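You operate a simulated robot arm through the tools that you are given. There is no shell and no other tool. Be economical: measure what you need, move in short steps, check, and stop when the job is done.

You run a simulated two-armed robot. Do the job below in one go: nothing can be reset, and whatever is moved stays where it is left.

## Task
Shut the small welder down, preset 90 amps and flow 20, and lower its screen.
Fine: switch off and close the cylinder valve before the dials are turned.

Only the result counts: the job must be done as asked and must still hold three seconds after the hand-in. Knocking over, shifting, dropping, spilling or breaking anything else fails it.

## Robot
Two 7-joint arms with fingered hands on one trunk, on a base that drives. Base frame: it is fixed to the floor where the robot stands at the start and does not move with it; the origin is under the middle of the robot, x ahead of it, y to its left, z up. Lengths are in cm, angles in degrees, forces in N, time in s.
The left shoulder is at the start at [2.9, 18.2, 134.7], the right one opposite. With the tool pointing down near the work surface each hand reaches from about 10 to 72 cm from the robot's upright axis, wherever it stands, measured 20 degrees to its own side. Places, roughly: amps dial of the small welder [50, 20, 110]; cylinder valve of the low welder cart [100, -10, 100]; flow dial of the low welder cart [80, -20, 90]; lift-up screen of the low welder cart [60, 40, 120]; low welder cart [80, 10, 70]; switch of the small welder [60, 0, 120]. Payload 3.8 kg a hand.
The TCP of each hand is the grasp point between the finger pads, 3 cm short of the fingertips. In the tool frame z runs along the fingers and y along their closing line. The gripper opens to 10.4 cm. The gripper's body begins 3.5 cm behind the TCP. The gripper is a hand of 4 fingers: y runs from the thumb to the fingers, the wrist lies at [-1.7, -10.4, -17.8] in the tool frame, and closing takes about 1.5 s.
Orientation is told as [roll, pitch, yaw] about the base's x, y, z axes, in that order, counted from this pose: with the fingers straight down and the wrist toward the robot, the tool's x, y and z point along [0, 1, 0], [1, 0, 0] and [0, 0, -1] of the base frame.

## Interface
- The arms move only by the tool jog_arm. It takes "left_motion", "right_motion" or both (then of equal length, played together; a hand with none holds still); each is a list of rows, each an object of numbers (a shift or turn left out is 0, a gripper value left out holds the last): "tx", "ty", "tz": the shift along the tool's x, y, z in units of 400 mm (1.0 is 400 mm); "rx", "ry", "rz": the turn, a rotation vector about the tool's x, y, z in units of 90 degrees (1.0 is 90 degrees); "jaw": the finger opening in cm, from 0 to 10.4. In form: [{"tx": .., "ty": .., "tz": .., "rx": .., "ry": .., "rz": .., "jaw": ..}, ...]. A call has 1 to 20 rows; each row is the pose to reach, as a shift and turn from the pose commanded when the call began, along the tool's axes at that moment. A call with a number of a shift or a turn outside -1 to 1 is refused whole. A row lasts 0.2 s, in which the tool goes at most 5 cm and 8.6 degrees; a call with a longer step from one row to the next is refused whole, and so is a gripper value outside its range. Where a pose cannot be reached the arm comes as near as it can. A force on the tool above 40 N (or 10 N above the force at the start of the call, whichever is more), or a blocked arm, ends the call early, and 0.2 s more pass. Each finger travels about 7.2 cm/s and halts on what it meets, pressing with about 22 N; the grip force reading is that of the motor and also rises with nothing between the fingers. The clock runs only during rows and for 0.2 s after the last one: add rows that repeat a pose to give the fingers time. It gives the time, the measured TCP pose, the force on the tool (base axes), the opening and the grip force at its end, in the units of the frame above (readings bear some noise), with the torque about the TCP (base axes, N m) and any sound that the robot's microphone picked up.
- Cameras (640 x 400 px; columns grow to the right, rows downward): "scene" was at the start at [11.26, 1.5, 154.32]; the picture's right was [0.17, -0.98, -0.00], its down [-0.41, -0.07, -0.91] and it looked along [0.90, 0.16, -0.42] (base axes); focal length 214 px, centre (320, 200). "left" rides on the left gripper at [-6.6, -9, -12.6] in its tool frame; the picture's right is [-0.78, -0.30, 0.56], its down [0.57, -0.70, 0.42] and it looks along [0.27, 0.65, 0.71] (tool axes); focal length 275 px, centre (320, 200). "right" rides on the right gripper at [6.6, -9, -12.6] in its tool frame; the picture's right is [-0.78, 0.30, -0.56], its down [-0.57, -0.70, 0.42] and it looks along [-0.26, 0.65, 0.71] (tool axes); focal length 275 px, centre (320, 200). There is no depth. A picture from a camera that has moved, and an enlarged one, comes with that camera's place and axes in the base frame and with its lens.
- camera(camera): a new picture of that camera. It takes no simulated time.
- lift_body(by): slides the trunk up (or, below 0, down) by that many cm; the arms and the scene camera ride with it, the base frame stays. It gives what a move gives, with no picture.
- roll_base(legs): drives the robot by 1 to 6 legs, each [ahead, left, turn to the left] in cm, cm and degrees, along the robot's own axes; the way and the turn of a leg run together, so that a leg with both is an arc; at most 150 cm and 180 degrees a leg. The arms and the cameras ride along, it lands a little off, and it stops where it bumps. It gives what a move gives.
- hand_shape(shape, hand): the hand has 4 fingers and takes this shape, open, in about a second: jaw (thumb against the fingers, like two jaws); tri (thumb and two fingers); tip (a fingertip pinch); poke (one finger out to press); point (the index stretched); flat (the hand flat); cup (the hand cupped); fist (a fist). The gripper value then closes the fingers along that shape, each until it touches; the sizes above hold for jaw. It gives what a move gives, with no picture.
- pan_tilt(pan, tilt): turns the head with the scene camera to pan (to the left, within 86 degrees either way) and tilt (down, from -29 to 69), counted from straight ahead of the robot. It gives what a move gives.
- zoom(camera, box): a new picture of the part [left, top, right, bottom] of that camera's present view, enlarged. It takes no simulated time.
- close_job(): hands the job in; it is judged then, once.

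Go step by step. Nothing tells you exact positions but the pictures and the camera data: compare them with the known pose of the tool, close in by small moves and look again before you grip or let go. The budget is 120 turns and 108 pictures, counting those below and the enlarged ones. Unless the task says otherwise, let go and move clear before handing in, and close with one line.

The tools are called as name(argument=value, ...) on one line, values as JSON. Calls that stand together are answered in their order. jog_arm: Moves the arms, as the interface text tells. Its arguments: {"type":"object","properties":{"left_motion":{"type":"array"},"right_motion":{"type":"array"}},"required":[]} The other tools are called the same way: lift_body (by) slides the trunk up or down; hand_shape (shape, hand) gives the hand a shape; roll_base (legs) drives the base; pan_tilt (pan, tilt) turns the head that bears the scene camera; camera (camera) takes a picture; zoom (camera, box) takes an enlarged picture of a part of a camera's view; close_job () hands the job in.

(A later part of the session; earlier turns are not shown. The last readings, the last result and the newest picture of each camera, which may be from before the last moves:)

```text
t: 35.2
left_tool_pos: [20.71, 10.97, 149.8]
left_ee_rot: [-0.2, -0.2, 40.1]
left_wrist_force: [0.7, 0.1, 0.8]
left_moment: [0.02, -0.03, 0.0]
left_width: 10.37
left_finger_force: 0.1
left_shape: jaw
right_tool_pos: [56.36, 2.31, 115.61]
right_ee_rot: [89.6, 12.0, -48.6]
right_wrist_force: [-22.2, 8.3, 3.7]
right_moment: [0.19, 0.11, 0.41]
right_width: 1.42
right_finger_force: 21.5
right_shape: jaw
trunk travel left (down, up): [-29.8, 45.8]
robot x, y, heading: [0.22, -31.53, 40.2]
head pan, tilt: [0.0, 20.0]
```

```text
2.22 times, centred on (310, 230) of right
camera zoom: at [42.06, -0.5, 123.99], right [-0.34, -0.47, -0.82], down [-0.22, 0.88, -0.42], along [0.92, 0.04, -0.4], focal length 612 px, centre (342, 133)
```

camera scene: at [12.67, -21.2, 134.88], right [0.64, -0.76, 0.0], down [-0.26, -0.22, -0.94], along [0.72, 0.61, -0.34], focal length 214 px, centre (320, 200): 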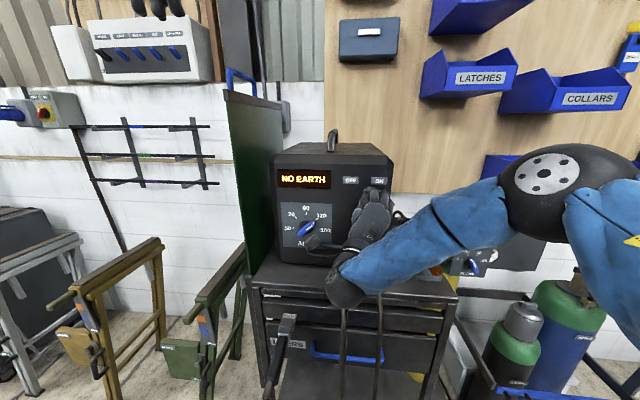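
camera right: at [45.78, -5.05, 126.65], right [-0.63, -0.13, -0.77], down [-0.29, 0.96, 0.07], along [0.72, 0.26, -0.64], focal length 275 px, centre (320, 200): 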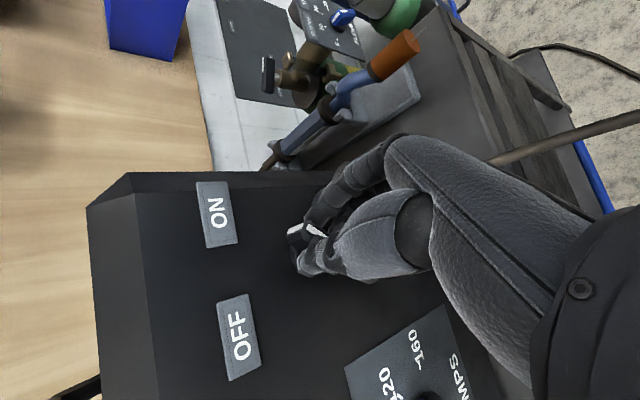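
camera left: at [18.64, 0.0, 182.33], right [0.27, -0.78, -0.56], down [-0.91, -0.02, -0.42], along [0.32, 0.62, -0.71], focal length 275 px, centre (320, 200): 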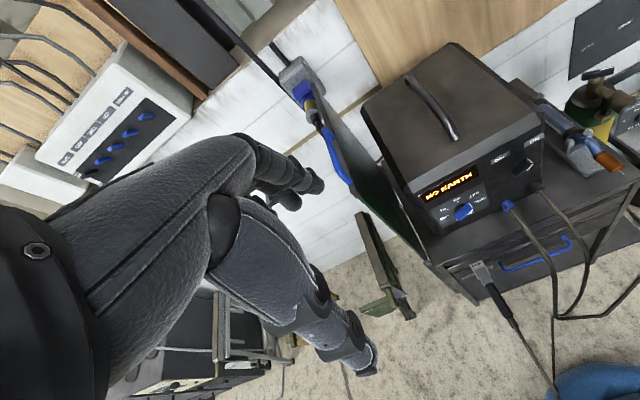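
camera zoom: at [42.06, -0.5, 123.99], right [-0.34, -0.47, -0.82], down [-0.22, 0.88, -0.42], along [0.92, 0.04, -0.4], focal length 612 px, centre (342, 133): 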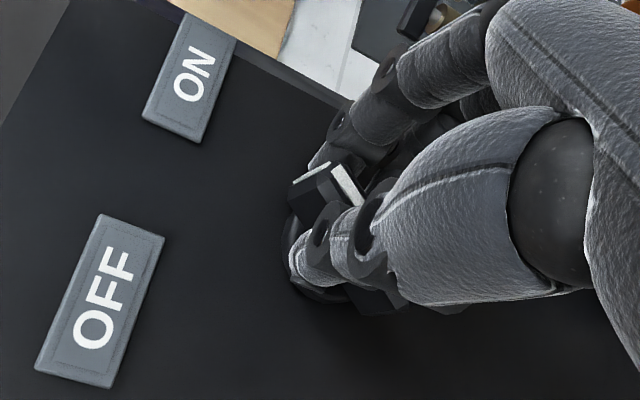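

Torque is only about 0.2 Nm and the finger opening is creeping, so it may be slipping. I'll open and look at the pointer from here.

jog_arm(right_motion=[{"jaw": 10.4}, {}, {}, {}, {}, {"tz": -0.06}, {"tz": -0.06}])

camera(camera="right")

```text
t: 36.8
left_tool_pos: [21.11, 10.91, 149.89]
left_ee_rot: [-0.1, 0.1, 40.2]
left_wrist_force: [-0.7, -0.1, 0.1]
left_moment: [0.01, -0.03, -0.01]
left_width: 10.38
left_finger_force: 0.1
left_shape: jaw
right_tool_pos: [54.88, 0.54, 115.62]
right_ee_rot: [89.6, 12.4, -48.6]
right_wrist_force: [0.2, -0.7, -0.6]
right_moment: [-0.01, -0.01, 0.02]
right_width: 10.36
right_finger_force: 0.0
right_shape: jaw
trunk travel left (down, up): [-29.8, 45.8]
robot x, y, heading: [0.31, -32.02, 40.2]
head pan, tilt: [0.0, 20.0]
```

```text
69 pictures are left
camera right: at [40.69, -2.24, 124.0], right [-0.34, -0.47, -0.82], down [-0.22, 0.88, -0.41], along [0.91, 0.04, -0.4], focal length 275 px, centre (320, 200)
```

right: 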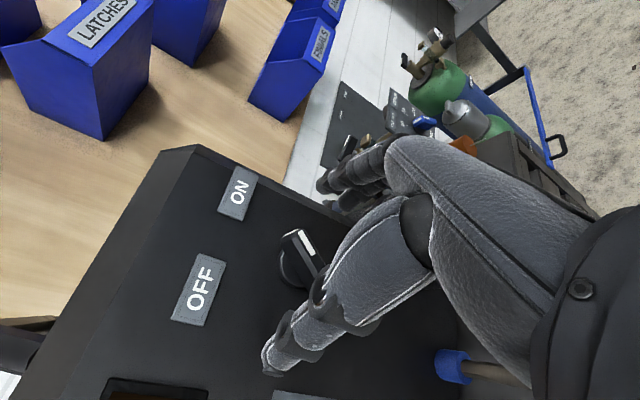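

The pointer has not moved: the grip slips. I'll instead push the pointer end sideways with closed fingers, starting from its right side.

jog_arm(right_motion=[{"tz": -0.05}, {"tx": -0.008, "ty": 0.08, "tz": -0.05, "jaw": 0}, {"tx": -0.008, "ty": 0.08, "tz": -0.05}, {"tx": -0.008, "ty": 0.08, "tz": -0.05}, {"tx": -0.008, "ty": 0.08, "tz": -0.05}, {"tx": -0.008, "ty": 0.08, "tz": -0.05}, {"tx": -0.008, "ty": 0.08, "tz": -0.05}, {"tx": -0.008, "ty": 0.08, "tz": -0.05}])

camera(camera="right")

```text
t: 38.6
left_tool_pos: [21.04, 10.73, 149.81]
left_ee_rot: [0.1, 0.0, 40.2]
left_wrist_force: [0.0, 0.0, 0.8]
left_moment: [0.0, 0.01, -0.01]
left_width: 10.37
left_finger_force: 0.1
left_shape: jaw
right_tool_pos: [55.44, -3.13, 114.57]
right_ee_rot: [89.6, 12.2, -48.7]
right_wrist_force: [0.1, -0.2, 0.1]
right_moment: [0.05, 0.03, 0.0]
right_width: 0.01
right_finger_force: 21.2
right_shape: jaw
trunk travel left (down, up): [-29.8, 45.8]
robot x, y, heading: [-0.18, -31.65, 40.5]
head pan, tilt: [0.0, 20.0]
```

```text
68 pictures are left
camera right: at [41.12, -5.9, 122.94], right [-0.34, -0.47, -0.82], down [-0.22, 0.88, -0.41], along [0.91, 0.04, -0.4], focal length 275 px, centre (320, 200)
```

right: 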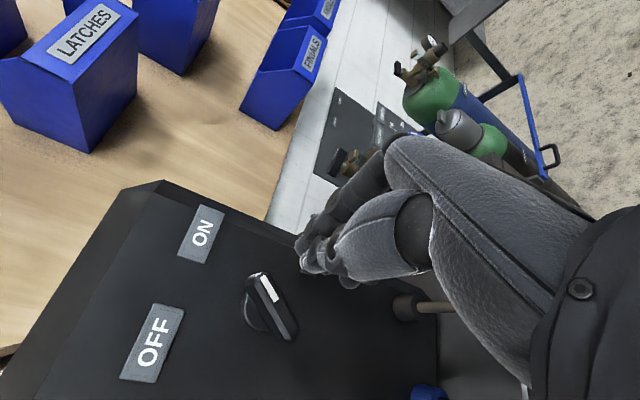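

The closed fingers are just right of the pointer end, and knob position is confirmed. I'll advance 4 cm and sweep up-left around the axis.

jog_arm(right_motion=[{"tz": 0.04}, {"tz": 0.08}, {"tz": 0.098}, {"tx": 0.0119, "ty": -0.0281, "tz": 0.098}, {"tx": 0.022, "ty": -0.0355, "tz": 0.098}, {"tx": 0.0318, "ty": -0.0426, "tz": 0.098}, {"tx": 0.04, "ty": -0.05, "tz": 0.098}, {"tx": 0.046, "ty": -0.0585, "tz": 0.098}, {"tx": 0.0505, "ty": -0.068, "tz": 0.098}, {"tx": 0.0548, "ty": -0.0783, "tz": 0.098}, {"tx": 0.0555, "ty": -0.089, "tz": 0.098}, {"tx": 0.0555, "ty": -0.099, "tz": 0.098}, {"tx": 0.0548, "ty": -0.114, "tz": 0.098}])

camera(camera="right")

```text
t: 41.4
left_tool_pos: [21.19, 10.24, 150.03]
left_ee_rot: [0.1, -0.1, 40.2]
left_wrist_force: [0.2, 0.0, -0.1]
left_moment: [-0.01, 0.05, -0.01]
left_width: 10.35
left_finger_force: 0.0
left_shape: jaw
right_tool_pos: [56.2, 1.93, 118.03]
right_ee_rot: [90.1, 12.4, -49.1]
right_wrist_force: [15.4, -18.3, 18.1]
right_moment: [-0.31, -0.98, -0.53]
right_width: 0.0
right_finger_force: 21.9
right_shape: jaw
trunk travel left (down, up): [-29.8, 45.8]
robot x, y, heading: [-0.09, -32.2, 40.1]
head pan, tilt: [0.0, 20.0]
```

```text
67 pictures are left
camera right: at [41.85, -0.79, 126.39], right [-0.34, -0.46, -0.82], down [-0.21, 0.89, -0.41], along [0.92, 0.03, -0.4], focal length 275 px, centre (320, 200)
```

right: 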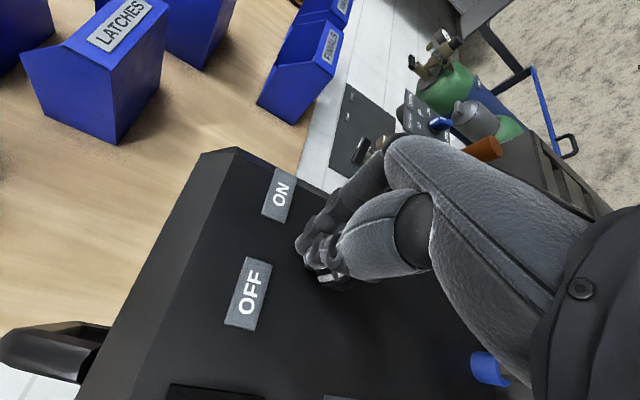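

The reaction now points up-right at 45°, as if the bar is at its OFF stop. I'll back away and check.

jog_arm(right_motion=[{"tx": 0.03, "ty": 0.03}, {"tx": 0.03, "ty": 0.03, "tz": -0.1}, {"tx": 0.03, "ty": 0.1, "tz": -0.15}])

zoom(camera="right", box=[150, 150, 410, 350])

camera(camera="scene")

```text
t: 42.2
left_tool_pos: [21.17, 10.72, 149.89]
left_ee_rot: [0.0, -0.1, 40.2]
left_wrist_force: [-0.8, -0.4, 0.8]
left_moment: [-0.01, 0.0, 0.01]
left_width: 10.36
left_finger_force: 0.0
left_shape: jaw
right_tool_pos: [54.18, -4.54, 118.1]
right_ee_rot: [89.4, 12.2, -48.5]
right_wrist_force: [1.3, -0.4, -0.1]
right_moment: [0.02, -0.02, -0.02]
right_width: 0.0
right_finger_force: 22.7
right_shape: jaw
trunk travel left (down, up): [-29.8, 45.8]
robot x, y, heading: [-0.06, -31.79, 40.2]
head pan, tilt: [0.0, 20.0]
```

```text
2.00 times, centred on (280, 250) of right
camera zoom: at [39.92, -7.31, 126.42], right [-0.34, -0.47, -0.82], down [-0.22, 0.88, -0.41], along [0.91, 0.04, -0.4], focal length 551 px, centre (400, 100)
```

zoom: 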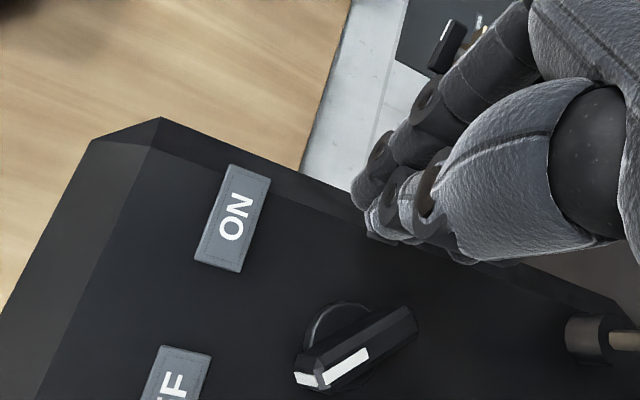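

```text
65 pictures are left
camera scene: at [12.69, -21.29, 134.86], right [0.65, -0.76, 0.0], down [-0.26, -0.22, -0.94], along [0.72, 0.61, -0.34], focal length 214 px, centre (320, 200)
```

scene: 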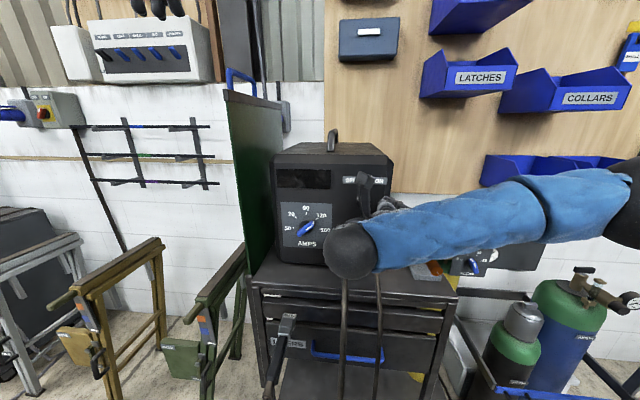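

The display went dark, so the welder is off. Next is the cylinder valve: retract and raise the right hand, re-roll it palm-down, then drive right.

jog_arm(right_motion=[{"tz": -0.05, "tx": 0.03}, {"tz": -0.1, "tx": 0.06}, {"tz": -0.15, "tx": 0.1}, {"tz": -0.2, "tx": 0.15}, {"tz": -0.2, "tx": 0.2}, {"tz": -0.2, "tx": 0.25}, {"tz": -0.2, "tx": 0.3}, {"tz": -0.2, "tx": 0.35}])

jog_arm(right_motion=[{"ry": -0.09}, {"ry": -0.18}, {"ry": -0.27}, {"ry": -0.36}, {"ry": -0.45}, {"ry": -0.5}])

jog_arm(right_motion=[{"rz": -0.09}, {"rz": -0.18}, {"rz": -0.27}, {"rz": -0.36}, {"rz": -0.45}, {"rz": -0.54}, {"rz": -0.63}, {"rz": -0.72}, {"rz": -0.81}, {"rz": -0.9}, {"rz": -0.99}])

roll_base(legs=[[0, -36, 0]])

pan_tilt(pan=0, tilt=35)

camera(camera="scene")

```text
t: 44.0
left_tool_pos: [21.21, 10.76, 149.85]
left_ee_rot: [0.1, 0.1, 40.2]
left_wrist_force: [0.5, 0.9, -0.3]
left_moment: [0.01, 0.01, -0.02]
left_width: 10.37
left_finger_force: 0.0
left_shape: jaw
right_tool_pos: [50.39, -12.04, 131.87]
right_ee_rot: [89.6, 12.3, -48.6]
right_wrist_force: [0.5, -0.8, -1.0]
right_moment: [-0.01, 0.0, 0.0]
right_width: 0.0
right_finger_force: 22.1
right_shape: jaw
trunk travel left (down, up): [-29.8, 45.8]
robot x, y, heading: [0.14, -31.74, 40.2]
head pan, tilt: [0.0, 20.0]
```

```text
t: 45.4
left_tool_pos: [21.16, 10.75, 149.91]
left_ee_rot: [-0.1, -0.1, 40.1]
left_wrist_force: [0.6, -0.2, 0.6]
left_moment: [0.05, 0.02, 0.02]
left_width: 10.34
left_finger_force: 0.1
left_shape: jaw
right_tool_pos: [50.29, -12.16, 131.84]
right_ee_rot: [44.5, 12.2, -48.5]
right_wrist_force: [0.8, 0.4, 1.2]
right_moment: [0.02, 0.0, 0.01]
right_width: 0.0
right_finger_force: 22.3
right_shape: jaw
trunk travel left (down, up): [-29.8, 45.8]
robot x, y, heading: [-0.06, -32.01, 40.0]
head pan, tilt: [0.0, 20.0]
```

```text
t: 47.8
left_tool_pos: [21.17, 10.82, 149.82]
left_ee_rot: [0.0, 0.0, 40.3]
left_wrist_force: [0.2, -0.3, 0.2]
left_moment: [0.01, -0.02, 0.02]
left_width: 10.37
left_finger_force: 0.0
left_shape: jaw
right_tool_pos: [50.17, -12.15, 131.71]
right_ee_rot: [17.8, -43.1, 28.4]
right_wrist_force: [0.3, 0.1, -0.3]
right_moment: [0.0, -0.02, 0.02]
right_width: 0.0
right_finger_force: 21.7
right_shape: jaw
trunk travel left (down, up): [-29.8, 45.8]
robot x, y, heading: [-0.22, -32.18, 40.1]
head pan, tilt: [0.0, 20.0]
```

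```text
t: 50.1
left_tool_pos: [44.15, -16.53, 149.82]
left_ee_rot: [0.0, 0.1, 40.2]
left_wrist_force: [0.0, -0.5, 0.8]
left_moment: [0.04, 0.01, 0.02]
left_width: 10.36
left_finger_force: 0.0
left_shape: jaw
right_tool_pos: [73.15, -39.53, 131.83]
right_ee_rot: [17.9, -43.0, 28.3]
right_wrist_force: [0.9, -0.2, 0.4]
right_moment: [0.01, -0.01, -0.01]
right_width: 0.03
right_finger_force: 22.4
right_shape: jaw
trunk travel left (down, up): [-29.8, 45.8]
robot x, y, heading: [23.02, -59.19, 40.1]
head pan, tilt: [0.0, 20.0]
```

```text
t: 50.8
left_tool_pos: [43.96, -16.54, 149.8]
left_ee_rot: [-0.1, 0.0, 40.2]
left_wrist_force: [-0.1, 0.6, -0.2]
left_moment: [0.0, -0.03, 0.01]
left_width: 10.35
left_finger_force: 0.2
left_shape: jaw
right_tool_pos: [73.18, -39.37, 131.81]
right_ee_rot: [17.9, -43.0, 28.4]
right_wrist_force: [0.0, -0.1, 0.8]
right_moment: [-0.01, 0.0, 0.0]
right_width: 0.0
right_finger_force: 21.7
right_shape: jaw
trunk travel left (down, up): [-29.8, 45.8]
robot x, y, heading: [22.53, -58.81, 40.0]
head pan, tilt: [0.0, 35.0]
```

```text
64 pictures are left
camera scene: at [35.21, -48.78, 132.49], right [0.64, -0.76, 0.0], down [-0.44, -0.37, -0.82], along [0.63, 0.53, -0.57], focal length 214 px, centre (320, 200)
```

scene: 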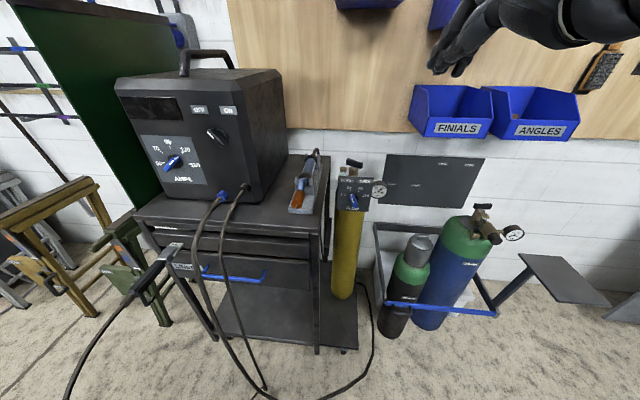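

Good open view: the yellow cylinder with valve handle, flow plate and gauge stands right of the cart. Zooming there.

zoom(camera="scene", box=[310, 145, 410, 225])

camera(camera="left")

```text
5.00 times, centred on (360, 185) of scene
camera zoom: at [35.21, -48.78, 132.49], right [0.64, -0.76, 0.0], down [-0.44, -0.37, -0.82], along [0.63, 0.53, -0.57], focal length 1072 px, centre (120, 275)
```

zoom: 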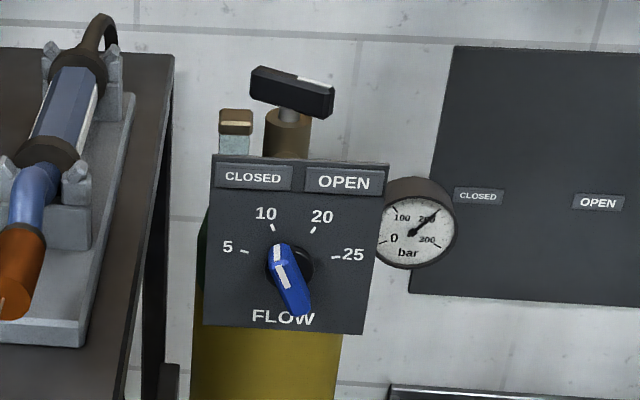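

```text
62 pictures are left
camera left: at [41.57, -27.27, 162.33], right [0.27, -0.78, -0.56], down [-0.91, -0.02, -0.42], along [0.32, 0.62, -0.71], focal length 275 px, centre (320, 200)
```

left: 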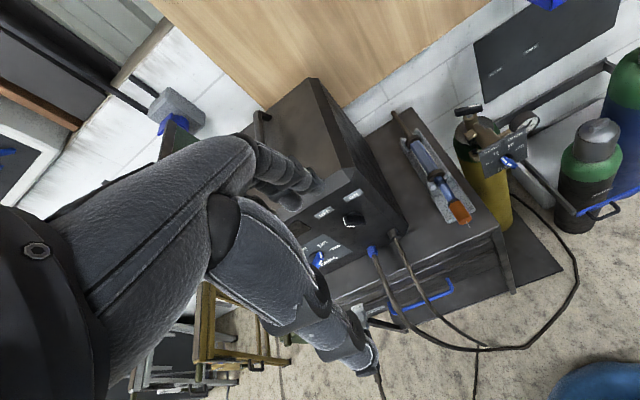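

I'll drive 14 cm forward and steepen the right tool to about 30° off vertical, heading 40°, ready to push the handle's far end.

roll_base(legs=[[14, 0, 0]])

jog_arm(right_motion=[{"rx": 0.053, "ry": -0.04, "rz": -0.027}, {"rx": 0.106, "ry": -0.08, "rz": -0.053}, {"rx": 0.159, "ry": -0.12, "rz": -0.08}, {"rx": 0.159, "ry": -0.12, "rz": -0.08}])

camera(camera="right")

```text
t: 52.2
left_tool_pos: [55.06, -7.28, 149.75]
left_ee_rot: [0.0, 0.1, 40.1]
left_wrist_force: [-0.2, 1.1, 0.3]
left_moment: [-0.07, 0.01, 0.0]
left_width: 10.36
left_finger_force: 0.1
left_shape: jaw
right_tool_pos: [84.11, -30.31, 131.69]
right_ee_rot: [17.8, -43.0, 28.4]
right_wrist_force: [0.0, 0.7, 0.4]
right_moment: [0.0, 0.0, -0.01]
right_width: 0.0
right_finger_force: 21.8
right_shape: jaw
trunk travel left (down, up): [-29.8, 45.8]
robot x, y, heading: [33.77, -50.74, 39.7]
head pan, tilt: [0.0, 35.0]
```

```text
t: 53.2
left_tool_pos: [55.04, -7.38, 149.77]
left_ee_rot: [0.0, 0.1, 40.0]
left_wrist_force: [0.3, 1.2, -1.1]
left_moment: [-0.01, 0.0, 0.02]
left_width: 10.39
left_finger_force: 0.1
left_shape: jaw
right_tool_pos: [84.02, -30.33, 131.77]
right_ee_rot: [-0.2, -29.8, 40.0]
right_wrist_force: [0.2, 0.3, 0.0]
right_moment: [0.04, 0.01, 0.0]
right_width: 0.0
right_finger_force: 22.6
right_shape: jaw
trunk travel left (down, up): [-29.8, 45.8]
robot x, y, heading: [33.72, -49.94, 40.0]
head pan, tilt: [0.0, 35.0]
```

```text
61 pictures are left
camera right: at [68.92, -34.27, 138.08], right [0.48, -0.61, 0.63], down [0.06, -0.69, -0.72], along [0.87, 0.39, -0.29], focal length 275 px, centre (320, 200)
```

right: 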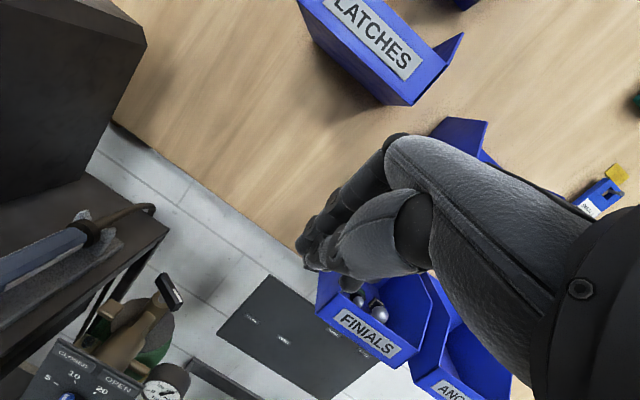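

Orientation is right. Moving to hover just above and west of the handle's far end.

jog_arm(right_motion=[{"tx": 0.09, "ty": 0.03, "tz": 0.05}, {"tx": 0.18, "ty": 0.06, "tz": 0.1}, {"tx": 0.262, "ty": 0.09, "tz": 0.17}, {"tx": 0.262, "ty": 0.09, "tz": 0.27}, {"tx": 0.262, "ty": 0.09, "tz": 0.37}, {"tx": 0.262, "ty": 0.09, "tz": 0.47}, {"tx": 0.262, "ty": 0.09, "tz": 0.56}, {"tx": 0.262, "ty": 0.09, "tz": 0.6}])

camera(camera="right")

camera(camera="scene")

```text
t: 55.0
left_tool_pos: [54.85, -7.42, 149.92]
left_ee_rot: [0.1, 0.2, 40.2]
left_wrist_force: [0.9, 0.1, -1.0]
left_moment: [0.0, 0.01, 0.02]
left_width: 10.34
left_finger_force: 0.0
left_shape: jaw
right_tool_pos: [88.82, -12.53, 112.74]
right_ee_rot: [0.0, -30.0, 39.8]
right_wrist_force: [-0.1, -0.3, 1.2]
right_moment: [-0.01, 0.01, 0.02]
right_width: 0.0
right_finger_force: 21.9
right_shape: jaw
trunk travel left (down, up): [-29.8, 45.8]
robot x, y, heading: [33.41, -50.05, 39.9]
head pan, tilt: [0.0, 35.0]
```

```text
60 pictures are left
camera right: at [73.75, -16.44, 119.1], right [0.48, -0.61, 0.63], down [0.06, -0.69, -0.72], along [0.87, 0.39, -0.29], focal length 275 px, centre (320, 200)
```

right: 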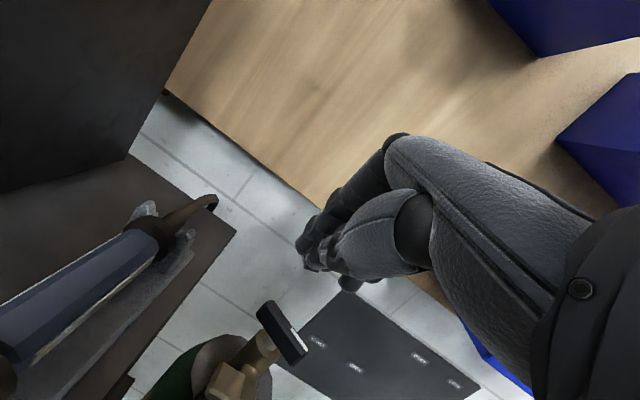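

```text
59 pictures are left
camera scene: at [46.02, -39.71, 132.48], right [0.64, -0.77, 0.0], down [-0.44, -0.37, -0.82], along [0.63, 0.53, -0.57], focal length 214 px, centre (320, 200)
```

scene: 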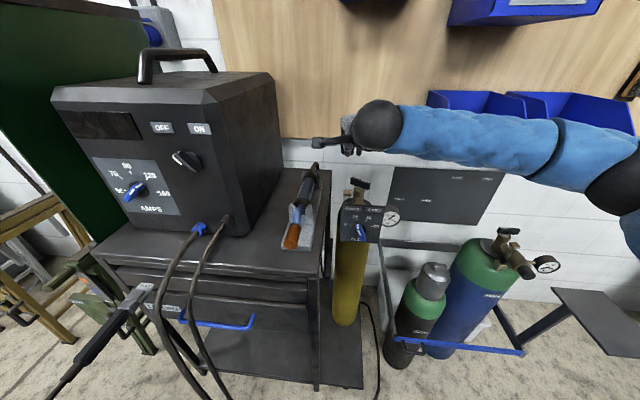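

The handle centre is (94.9,-13.0,100.5), with its far end at (94.6,-10). I'll descend to the left (west) of that end and check.

jog_arm(right_motion=[{"tx": -0.019, "ty": -0.06, "tz": 0.07}, {"tx": -0.019, "ty": -0.1, "tz": 0.15}, {"tx": -0.019, "ty": -0.1125, "tz": 0.22}, {"tx": -0.019, "ty": -0.1125, "tz": 0.255}])

camera(camera="right")

zoom(camera="scene", box=[290, 120, 430, 260])

```text
t: 56.0
left_tool_pos: [55.0, -7.35, 149.81]
left_ee_rot: [-0.1, 0.1, 40.1]
left_wrist_force: [0.4, 0.3, 0.0]
left_moment: [0.01, -0.02, -0.01]
left_width: 10.36
left_finger_force: 0.1
left_shape: jaw
right_tool_pos: [90.3, -12.5, 101.62]
right_ee_rot: [0.1, -29.9, 39.9]
right_wrist_force: [-0.1, -0.9, 0.3]
right_moment: [-0.03, 0.0, 0.05]
right_width: 0.0
right_finger_force: 21.9
right_shape: jaw
trunk travel left (down, up): [-29.8, 45.8]
robot x, y, heading: [33.52, -50.26, 40.2]
head pan, tilt: [0.0, 35.0]
```

```text
58 pictures are left
camera right: at [75.16, -16.34, 107.89], right [0.48, -0.61, 0.63], down [0.06, -0.69, -0.72], along [0.87, 0.39, -0.29], focal length 275 px, centre (320, 200)
```

right: 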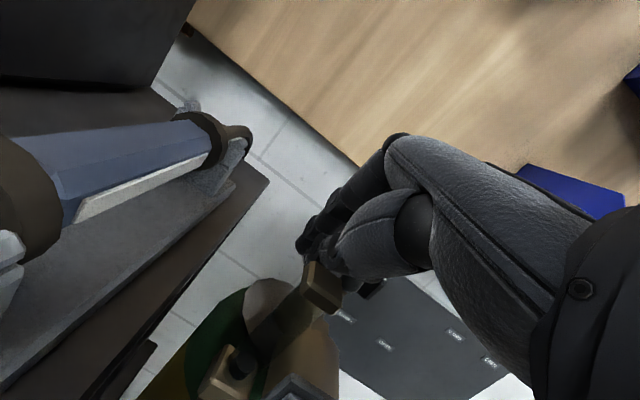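

```text
2.86 times, centred on (360, 190) of scene
camera zoom: at [46.01, -39.7, 132.48], right [0.64, -0.77, 0.0], down [-0.44, -0.37, -0.82], along [0.63, 0.53, -0.57], focal length 613 px, centre (206, 229)
```

zoom: 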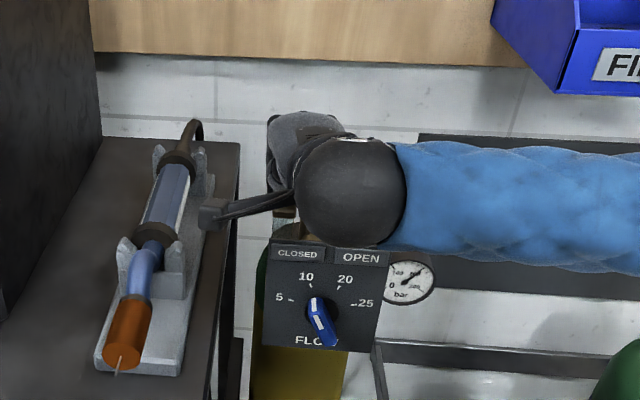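

No contact yet; the tip is just west of the handle. I'll sweep it clockwise (seen from above) around the stem.

jog_arm(right_motion=[{"tx": -0.01, "ty": 0.0154, "tz": 0.0089}, {"tx": -0.012, "ty": 0.0316, "tz": 0.0183}, {"tx": -0.0138, "ty": 0.0479, "tz": 0.0277}, {"tx": -0.024, "ty": 0.063, "tz": 0.036}, {"tx": -0.0359, "ty": 0.0757, "tz": 0.0437}, {"tx": -0.053, "ty": 0.084, "tz": 0.0485}, {"tx": -0.071, "ty": 0.0898, "tz": 0.0519}, {"tx": -0.082, "ty": 0.0885, "tz": 0.051}, {"tx": -0.094, "ty": 0.087, "tz": 0.0503}])

camera(camera="right")

```text
t: 57.9
left_tool_pos: [54.89, -7.58, 149.9]
left_ee_rot: [0.0, 0.0, 40.2]
left_wrist_force: [0.5, -0.7, 0.2]
left_moment: [0.0, 0.02, -0.01]
left_width: 10.38
left_finger_force: 0.0
left_shape: jaw
right_tool_pos: [93.97, -11.64, 101.94]
right_ee_rot: [0.9, -30.0, 41.9]
right_wrist_force: [-15.2, 2.6, 3.7]
right_moment: [0.03, 0.25, -0.12]
right_width: 0.02
right_finger_force: 22.6
right_shape: jaw
trunk travel left (down, up): [-29.8, 45.8]
robot x, y, heading: [33.61, -50.15, 40.2]
head pan, tilt: [0.0, 35.0]
stopped in row 9 (right hand): the force on the tool passed its limit at 41 N (the readings are from after the stop); the commanded pose is now the measured one
```

```text
56 pictures are left
camera right: at [79.02, -16.15, 108.33], right [0.51, -0.6, 0.62], down [0.09, -0.68, -0.73], along [0.86, 0.42, -0.3], focal length 275 px, centre (320, 200)
```

right: 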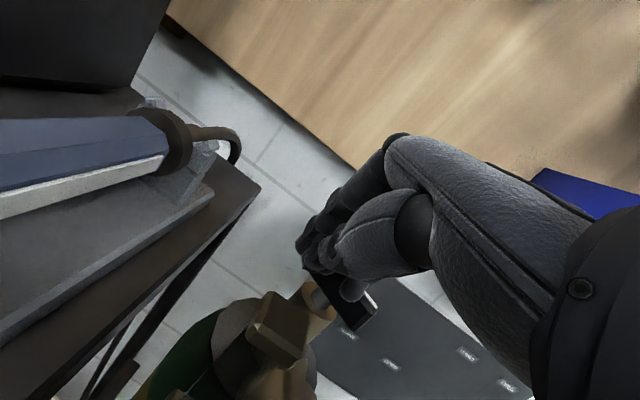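

It stopped at 41 N. I'll lift straight up and see where the handle stands.

jog_arm(right_motion=[{"tx": 0.012, "ty": 0.0, "tz": -0.0}, {"tx": 0.012, "ty": 0.05, "tz": -0.087}, {"tx": 0.012, "ty": 0.1, "tz": -0.173}, {"tx": 0.012, "ty": 0.13, "tz": -0.225}])

camera(camera="right")

zoom(camera="scene", box=[310, 140, 410, 220])

```text
t: 58.9
left_tool_pos: [54.81, -7.41, 149.78]
left_ee_rot: [-0.1, 0.0, 40.3]
left_wrist_force: [-0.3, -0.5, -0.2]
left_moment: [0.04, 0.04, 0.01]
left_width: 10.38
left_finger_force: 0.1
left_shape: jaw
right_tool_pos: [94.13, -11.49, 112.35]
right_ee_rot: [0.5, -30.0, 41.4]
right_wrist_force: [-0.4, -0.5, 0.6]
right_moment: [-0.01, 0.0, 0.0]
right_width: 0.0
right_finger_force: 22.2
right_shape: jaw
trunk travel left (down, up): [-29.8, 45.8]
robot x, y, heading: [33.8, -49.96, 40.4]
head pan, tilt: [0.0, 35.0]
```

```text
55 pictures are left
camera right: at [79.26, -15.8, 118.66], right [0.5, -0.6, 0.63], down [0.08, -0.69, -0.72], along [0.86, 0.41, -0.3], focal length 275 px, centre (320, 200)
```

right: 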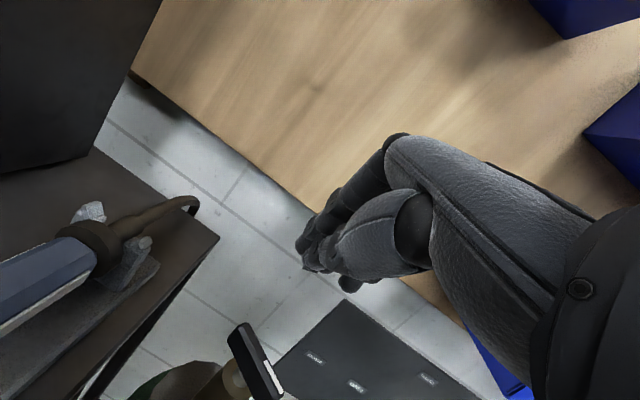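

```text
5.00 times, centred on (360, 180) of scene
camera zoom: at [45.96, -39.68, 132.48], right [0.64, -0.76, 0.0], down [-0.44, -0.37, -0.82], along [0.63, 0.53, -0.57], focal length 1072 px, centre (120, 300)
```

zoom: 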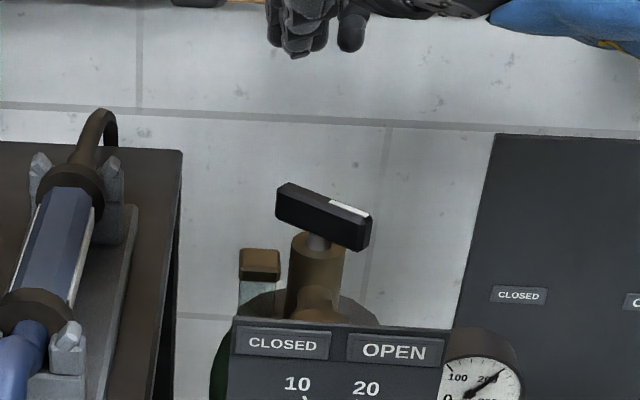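

The handle has not turned; the stroke probably curved off too soon. I'll return to its west side slightly lower and push straight tangentially, reading forces.

jog_arm(right_motion=[{"tx": 0.0575, "ty": -0.0625, "tz": -0.036}, {"tx": 0.0575, "ty": -0.11, "tz": 0.045}, {"tx": 0.0575, "ty": -0.156, "tz": 0.125}, {"tx": 0.0575, "ty": -0.2025, "tz": 0.2065}, {"tx": 0.0415, "ty": -0.186, "tz": 0.216}, {"tx": 0.0255, "ty": -0.1695, "tz": 0.2255}])

camera(camera="right")

```text
t: 60.3
left_tool_pos: [54.94, -7.3, 149.89]
left_ee_rot: [0.0, 0.0, 40.2]
left_wrist_force: [-0.1, 0.5, 0.3]
left_moment: [0.01, 0.03, 0.02]
left_width: 10.37
left_finger_force: 0.0
left_shape: jaw
right_tool_pos: [92.39, -11.52, 101.09]
right_ee_rot: [0.4, -29.9, 41.3]
right_wrist_force: [-0.5, 0.1, 0.1]
right_moment: [0.02, -0.03, 0.0]
right_width: 0.0
right_finger_force: 21.5
right_shape: jaw
trunk travel left (down, up): [-29.8, 45.8]
robot x, y, heading: [33.75, -50.09, 40.3]
head pan, tilt: [0.0, 35.0]
```

```text
53 pictures are left
camera right: at [77.46, -15.93, 107.38], right [0.5, -0.6, 0.62], down [0.08, -0.69, -0.72], along [0.86, 0.41, -0.3], focal length 275 px, centre (320, 200)
```

right: 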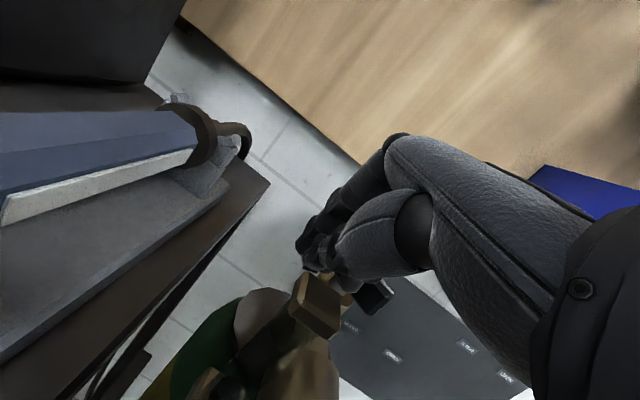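

Still no contact. Continuing east in small steps to find it.

jog_arm(right_motion=[{"tx": -0.008, "ty": 0.0083, "tz": 0.0048}, {"tx": -0.016, "ty": 0.0165, "tz": 0.0095}, {"tx": -0.024, "ty": 0.025, "tz": 0.0143}, {"tx": -0.024, "ty": 0.025, "tz": 0.0143}])

```text
t: 61.3
left_tool_pos: [54.59, -7.37, 149.8]
left_ee_rot: [-0.1, 0.0, 40.2]
left_wrist_force: [-0.4, -0.1, 0.4]
left_moment: [0.02, 0.03, 0.02]
left_width: 10.39
left_finger_force: 0.0
left_shape: jaw
right_tool_pos: [93.49, -11.28, 101.15]
right_ee_rot: [0.6, -29.9, 41.5]
right_wrist_force: [-13.6, 3.0, 4.2]
right_moment: [-0.04, 0.0, -0.11]
right_width: 0.02
right_finger_force: 22.1
right_shape: jaw
trunk travel left (down, up): [-29.8, 45.8]
robot x, y, heading: [33.62, -49.9, 40.4]
head pan, tilt: [0.0, 35.0]
```

The torque reading shows I'm touching right beside the stem (lever only ~0.6 cm), since the closed hand is wide. I'll shift 1.9 cm toward the bar's end and push again.

jog_arm(right_motion=[{"tx": 0.0145, "ty": -0.0149, "tz": -0.0086}, {"tx": 0.0508, "ty": 0.0115, "tz": 0.0067}, {"tx": 0.0364, "ty": 0.0265, "tz": 0.0153}, {"tx": 0.027, "ty": 0.036, "tz": 0.021}, {"tx": 0.0179, "ty": 0.0455, "tz": 0.0263}, {"tx": 0.0179, "ty": 0.0455, "tz": 0.0263}])

camera(camera="right")

```text
t: 62.7
left_tool_pos: [54.53, -7.12, 149.87]
left_ee_rot: [-0.2, 0.0, 40.2]
left_wrist_force: [-0.1, -0.5, 0.5]
left_moment: [0.01, 0.0, 0.0]
left_width: 10.38
left_finger_force: 0.0
left_shape: jaw
right_tool_pos: [94.65, -9.42, 101.01]
right_ee_rot: [0.5, -30.0, 41.6]
right_wrist_force: [-14.0, 10.9, 3.8]
right_moment: [0.03, 0.06, -0.12]
right_width: 0.01
right_finger_force: 21.3
right_shape: jaw
trunk travel left (down, up): [-29.8, 45.8]
robot x, y, heading: [33.3, -49.93, 40.3]
head pan, tilt: [0.0, 35.0]
```

```text
52 pictures are left
camera right: at [79.76, -13.85, 107.38], right [0.5, -0.6, 0.63], down [0.08, -0.69, -0.72], along [0.86, 0.42, -0.3], focal length 275 px, centre (320, 200)
```

right: 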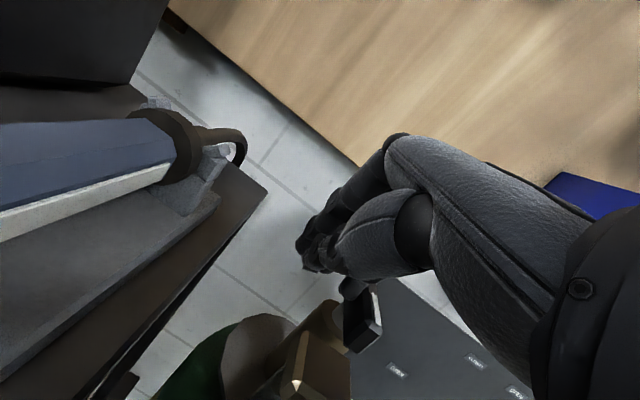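

The reaction direction shows the bar has turned about 43°. I'll continue the arc to finish the quarter turn.

jog_arm(right_motion=[{"tx": -0.0144, "ty": 0.0065, "tz": 0.0037}, {"tx": -0.031, "ty": 0.01, "tz": 0.0058}, {"tx": -0.048, "ty": 0.009, "tz": 0.0052}, {"tx": -0.0633, "ty": 0.0063, "tz": 0.0037}, {"tx": -0.077, "ty": 0.002, "tz": 0.001}, {"tx": -0.0877, "ty": -0.0072, "tz": -0.0042}])

camera(camera="right")

```text
t: 64.1
left_tool_pos: [54.94, -6.95, 149.73]
left_ee_rot: [-0.2, 0.1, 40.1]
left_wrist_force: [0.2, 0.3, 0.6]
left_moment: [0.02, -0.03, 0.0]
left_width: 10.36
left_finger_force: 0.1
left_shape: jaw
right_tool_pos: [97.35, -12.15, 101.3]
right_ee_rot: [0.5, -30.4, 41.1]
right_wrist_force: [17.2, 32.1, 16.3]
right_moment: [0.39, -0.23, 0.07]
right_width: 0.0
right_finger_force: 21.9
right_shape: jaw
trunk travel left (down, up): [-29.8, 45.8]
robot x, y, heading: [33.72, -50.43, 40.1]
head pan, tilt: [0.0, 35.0]
```

```text
51 pictures are left
camera right: at [82.35, -16.54, 107.62], right [0.5, -0.6, 0.62], down [0.08, -0.68, -0.73], along [0.86, 0.41, -0.29], focal length 275 px, centre (320, 200)
```

right: 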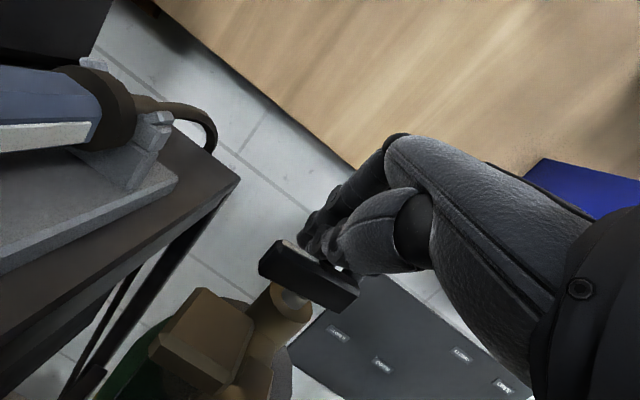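

A big reaction of 40 N now, and the bar looks well past 90°. I'll lift off and look at the handle.

jog_arm(right_motion=[{"tx": 0.025, "ty": 0.02, "tz": 0.0}, {"tx": 0.025, "ty": 0.07, "tz": -0.087}, {"tx": 0.025, "ty": 0.12, "tz": -0.173}, {"tx": 0.025, "ty": 0.16, "tz": -0.25}])

zoom(camera="right", box=[160, 240, 360, 400])

zoom(camera="scene", box=[310, 140, 410, 220])

```text
t: 65.1
left_tool_pos: [54.69, -7.38, 149.86]
left_ee_rot: [-0.1, -0.1, 40.1]
left_wrist_force: [-0.4, 0.3, 0.2]
left_moment: [0.0, -0.02, 0.02]
left_width: 10.35
left_finger_force: 0.0
left_shape: jaw
right_tool_pos: [96.9, -11.59, 113.0]
right_ee_rot: [0.4, -29.8, 41.4]
right_wrist_force: [-0.4, 1.2, 0.1]
right_moment: [-0.02, -0.02, -0.01]
right_width: 0.01
right_finger_force: 22.6
right_shape: jaw
trunk travel left (down, up): [-29.8, 45.8]
robot x, y, heading: [33.98, -49.96, 40.3]
head pan, tilt: [0.0, 35.0]
```

```text
2.50 times, centred on (260, 320) of right
camera zoom: at [81.92, -15.92, 119.37], right [0.5, -0.6, 0.63], down [0.08, -0.69, -0.72], along [0.86, 0.41, -0.3], focal length 688 px, centre (470, -100)
```

zoom: 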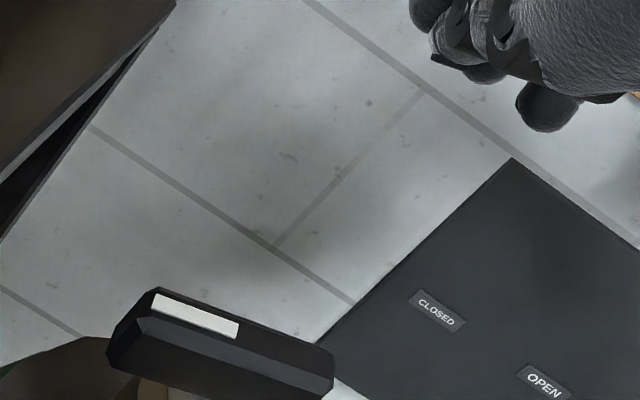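

```text
5.00 times, centred on (360, 180) of scene
camera zoom: at [45.89, -39.69, 132.49], right [0.65, -0.76, 0.0], down [-0.44, -0.37, -0.82], along [0.63, 0.53, -0.57], focal length 1072 px, centre (120, 300)
```

zoom: 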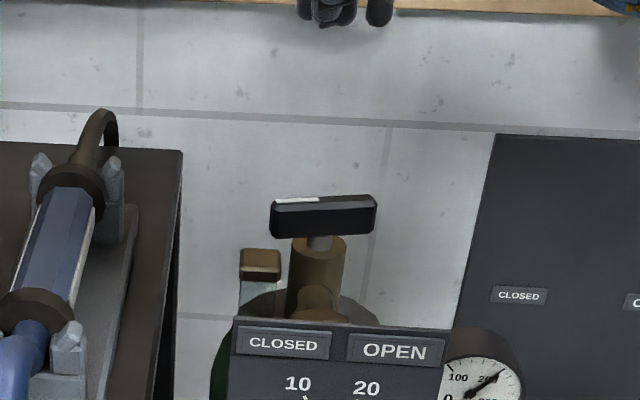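

The handle's white end now points left, parallel to the plate under CLOSED — about 135° turned. I'll press the white end forward gently to check that it's at the stop.

jog_arm(right_motion=[{"tx": 0.042, "ty": -0.068, "tz": -0.04}, {"tx": 0.084, "ty": -0.137, "tz": -0.079}, {"tx": 0.084, "ty": -0.183, "tz": 0.001}, {"tx": 0.084, "ty": -0.23, "tz": 0.08}, {"tx": 0.084, "ty": -0.276, "tz": 0.161}, {"tx": 0.084, "ty": -0.2435, "tz": 0.18}])

camera(camera="right")

```text
t: 66.5
left_tool_pos: [54.88, -7.29, 149.94]
left_ee_rot: [-0.1, 0.0, 40.1]
left_wrist_force: [0.4, -0.7, 0.5]
left_moment: [0.02, -0.01, 0.0]
left_width: 10.35
left_finger_force: 0.1
left_shape: jaw
right_tool_pos: [90.97, -11.91, 101.8]
right_ee_rot: [0.5, -29.9, 41.3]
right_wrist_force: [-0.1, 0.3, -0.9]
right_moment: [0.04, 0.0, -0.02]
right_width: 0.0
right_finger_force: 22.0
right_shape: jaw
trunk travel left (down, up): [-29.8, 45.8]
robot x, y, heading: [33.72, -50.15, 40.0]
head pan, tilt: [0.0, 35.0]
```

```text
48 pictures are left
camera right: at [76.05, -16.32, 108.15], right [0.5, -0.6, 0.62], down [0.08, -0.69, -0.72], along [0.86, 0.41, -0.3], focal length 275 px, centre (320, 200)
```

right: 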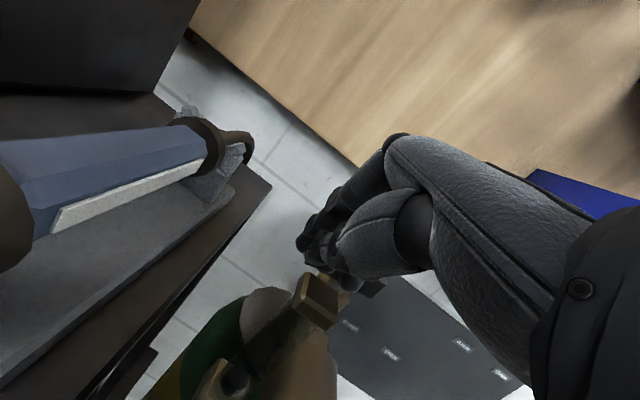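

Pushing forward in small steps until it resists.

jog_arm(right_motion=[{"ty": 0.011, "tz": 0.006}, {"ty": 0.022, "tz": 0.0125}, {"ty": 0.03, "tz": 0.017}, {"ty": 0.038, "tz": 0.022}, {"ty": 0.046, "tz": 0.0265}, {"ty": 0.054, "tz": 0.031}, {"ty": 0.06, "tz": 0.0345}])

```text
t: 68.1
left_tool_pos: [54.45, -7.39, 149.8]
left_ee_rot: [-0.1, -0.1, 40.2]
left_wrist_force: [-0.2, -0.5, 0.1]
left_moment: [0.05, -0.04, 0.02]
left_width: 10.38
left_finger_force: 0.1
left_shape: jaw
right_tool_pos: [92.46, -10.02, 102.09]
right_ee_rot: [0.6, -30.1, 41.6]
right_wrist_force: [-16.7, -1.3, 6.4]
right_moment: [-0.08, 0.18, -0.11]
right_width: 0.0
right_finger_force: 21.5
right_shape: jaw
trunk travel left (down, up): [-29.8, 45.8]
robot x, y, heading: [33.37, -49.69, 39.9]
head pan, tilt: [0.0, 35.0]
```

jog_arm(right_motion=[{"ty": 0.008, "tz": 0.0045}, {"ty": 0.016, "tz": 0.009}, {"ty": 0.024, "tz": 0.0135}])

camera(camera="right")

zoom(camera="scene", box=[310, 140, 410, 220])

```text
t: 68.9
left_tool_pos: [54.51, -7.37, 149.97]
left_ee_rot: [-0.2, -0.1, 40.2]
left_wrist_force: [0.2, 0.6, -0.4]
left_moment: [-0.02, 0.0, 0.0]
left_width: 10.35
left_finger_force: 0.1
left_shape: jaw
right_tool_pos: [93.55, -9.41, 101.87]
right_ee_rot: [0.4, -30.1, 41.4]
right_wrist_force: [-19.3, -0.8, 6.1]
right_moment: [-0.18, 0.18, -0.21]
right_width: 0.0
right_finger_force: 22.0
right_shape: jaw
trunk travel left (down, up): [-29.8, 45.8]
robot x, y, heading: [33.74, -49.78, 40.2]
head pan, tilt: [0.0, 35.0]
```

```text
47 pictures are left
camera right: at [78.59, -13.77, 108.26], right [0.5, -0.6, 0.63], down [0.08, -0.69, -0.72], along [0.86, 0.41, -0.29], focal length 275 px, centre (320, 200)
```

right: 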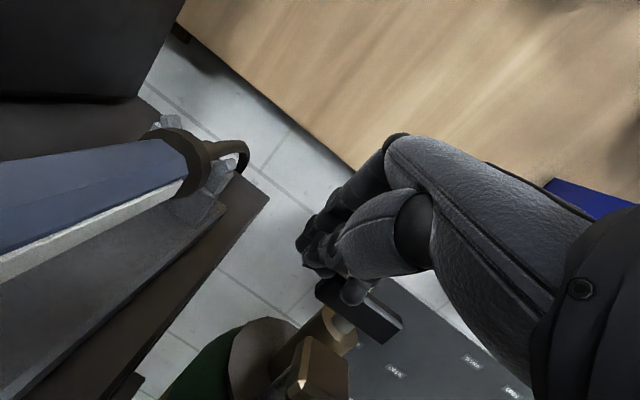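

```text
5.00 times, centred on (360, 180) of scene
camera zoom: at [45.63, -39.71, 132.52], right [0.65, -0.76, 0.0], down [-0.44, -0.37, -0.82], along [0.63, 0.53, -0.57], focal length 1072 px, centre (120, 300)
```

zoom: 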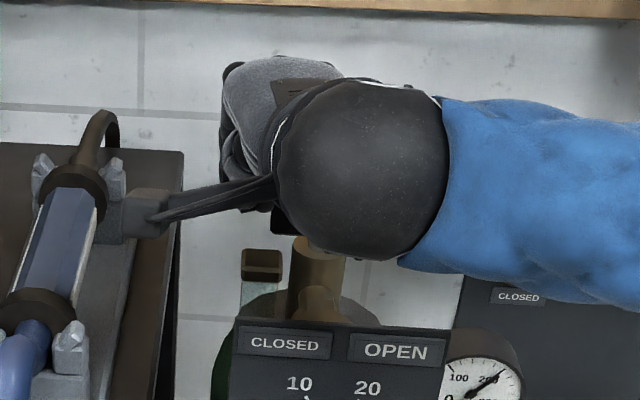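

jog_arm(right_motion=[{"tx": 0.03, "ty": -0.03, "tz": -0.02}, {"tx": 0.03, "ty": 0.02, "tz": -0.107}, {"tx": 0.03, "ty": 0.07, "tz": -0.193}, {"tx": 0.03, "ty": 0.11, "tz": -0.27}])

zoom(camera="scene", box=[310, 140, 410, 220])

zoom(camera="right", box=[160, 220, 400, 400])

```text
t: 69.9
left_tool_pos: [54.71, -7.3, 149.85]
left_ee_rot: [-0.1, 0.0, 40.2]
left_wrist_force: [0.6, 0.4, -0.3]
left_moment: [-0.01, 0.0, -0.01]
left_width: 10.37
left_finger_force: 0.1
left_shape: jaw
right_tool_pos: [92.01, -9.7, 113.42]
right_ee_rot: [0.4, -30.0, 41.4]
right_wrist_force: [-0.1, 0.9, -0.2]
right_moment: [0.01, 0.0, -0.03]
right_width: 0.01
right_finger_force: 21.9
right_shape: jaw
trunk travel left (down, up): [-29.8, 45.8]
robot x, y, heading: [33.5, -50.11, 40.5]
head pan, tilt: [0.0, 35.0]
```

```text
5.00 times, centred on (360, 180) of scene
camera zoom: at [45.9, -39.71, 132.49], right [0.65, -0.76, 0.0], down [-0.44, -0.37, -0.82], along [0.63, 0.53, -0.57], focal length 1072 px, centre (120, 300)
```

zoom: 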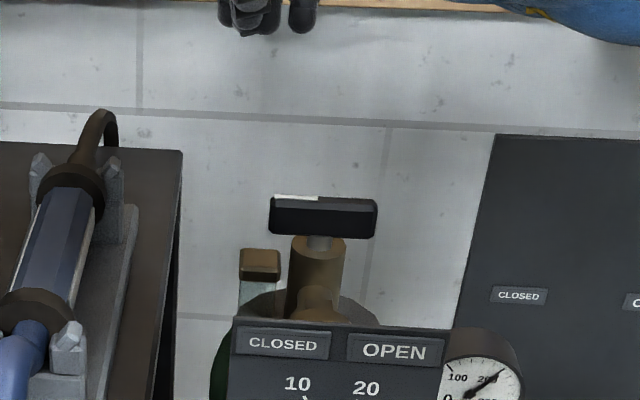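

```text
2.22 times, centred on (280, 310) of right
camera zoom: at [77.12, -13.93, 119.91], right [0.5, -0.6, 0.63], down [0.08, -0.69, -0.72], along [0.86, 0.41, -0.3], focal length 612 px, centre (409, -44)
```

zoom: 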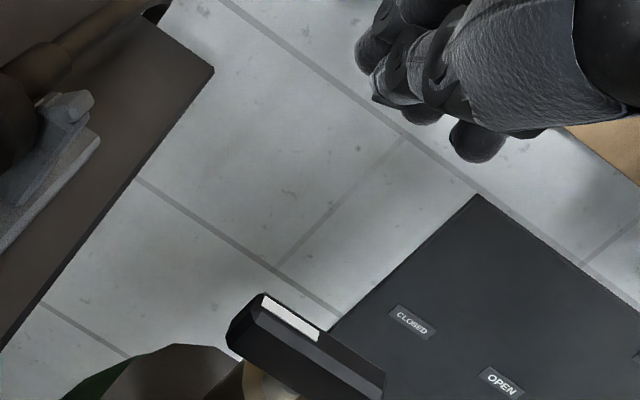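

The handle now lies exactly parallel to the plate with white on the CLOSED side and won't go further: valve closed. Next, a close look at the flow dial.

zoom(camera="scene", box=[330, 195, 400, 245])

```text
8.00 times, centred on (365, 220) of scene
camera zoom: at [45.9, -39.71, 132.49], right [0.65, -0.76, 0.0], down [-0.44, -0.37, -0.82], along [0.63, 0.53, -0.57], focal length 1716 px, centre (-40, 40)
```

zoom: 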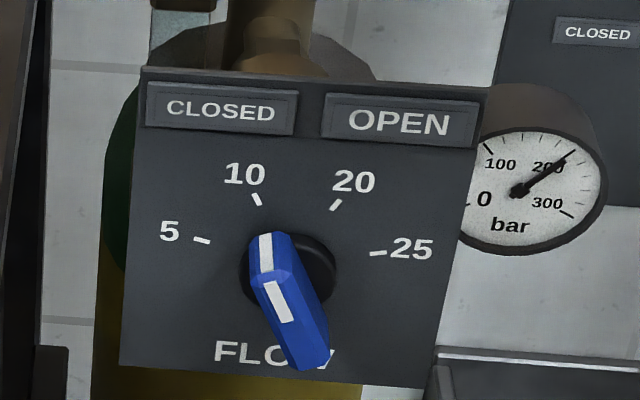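

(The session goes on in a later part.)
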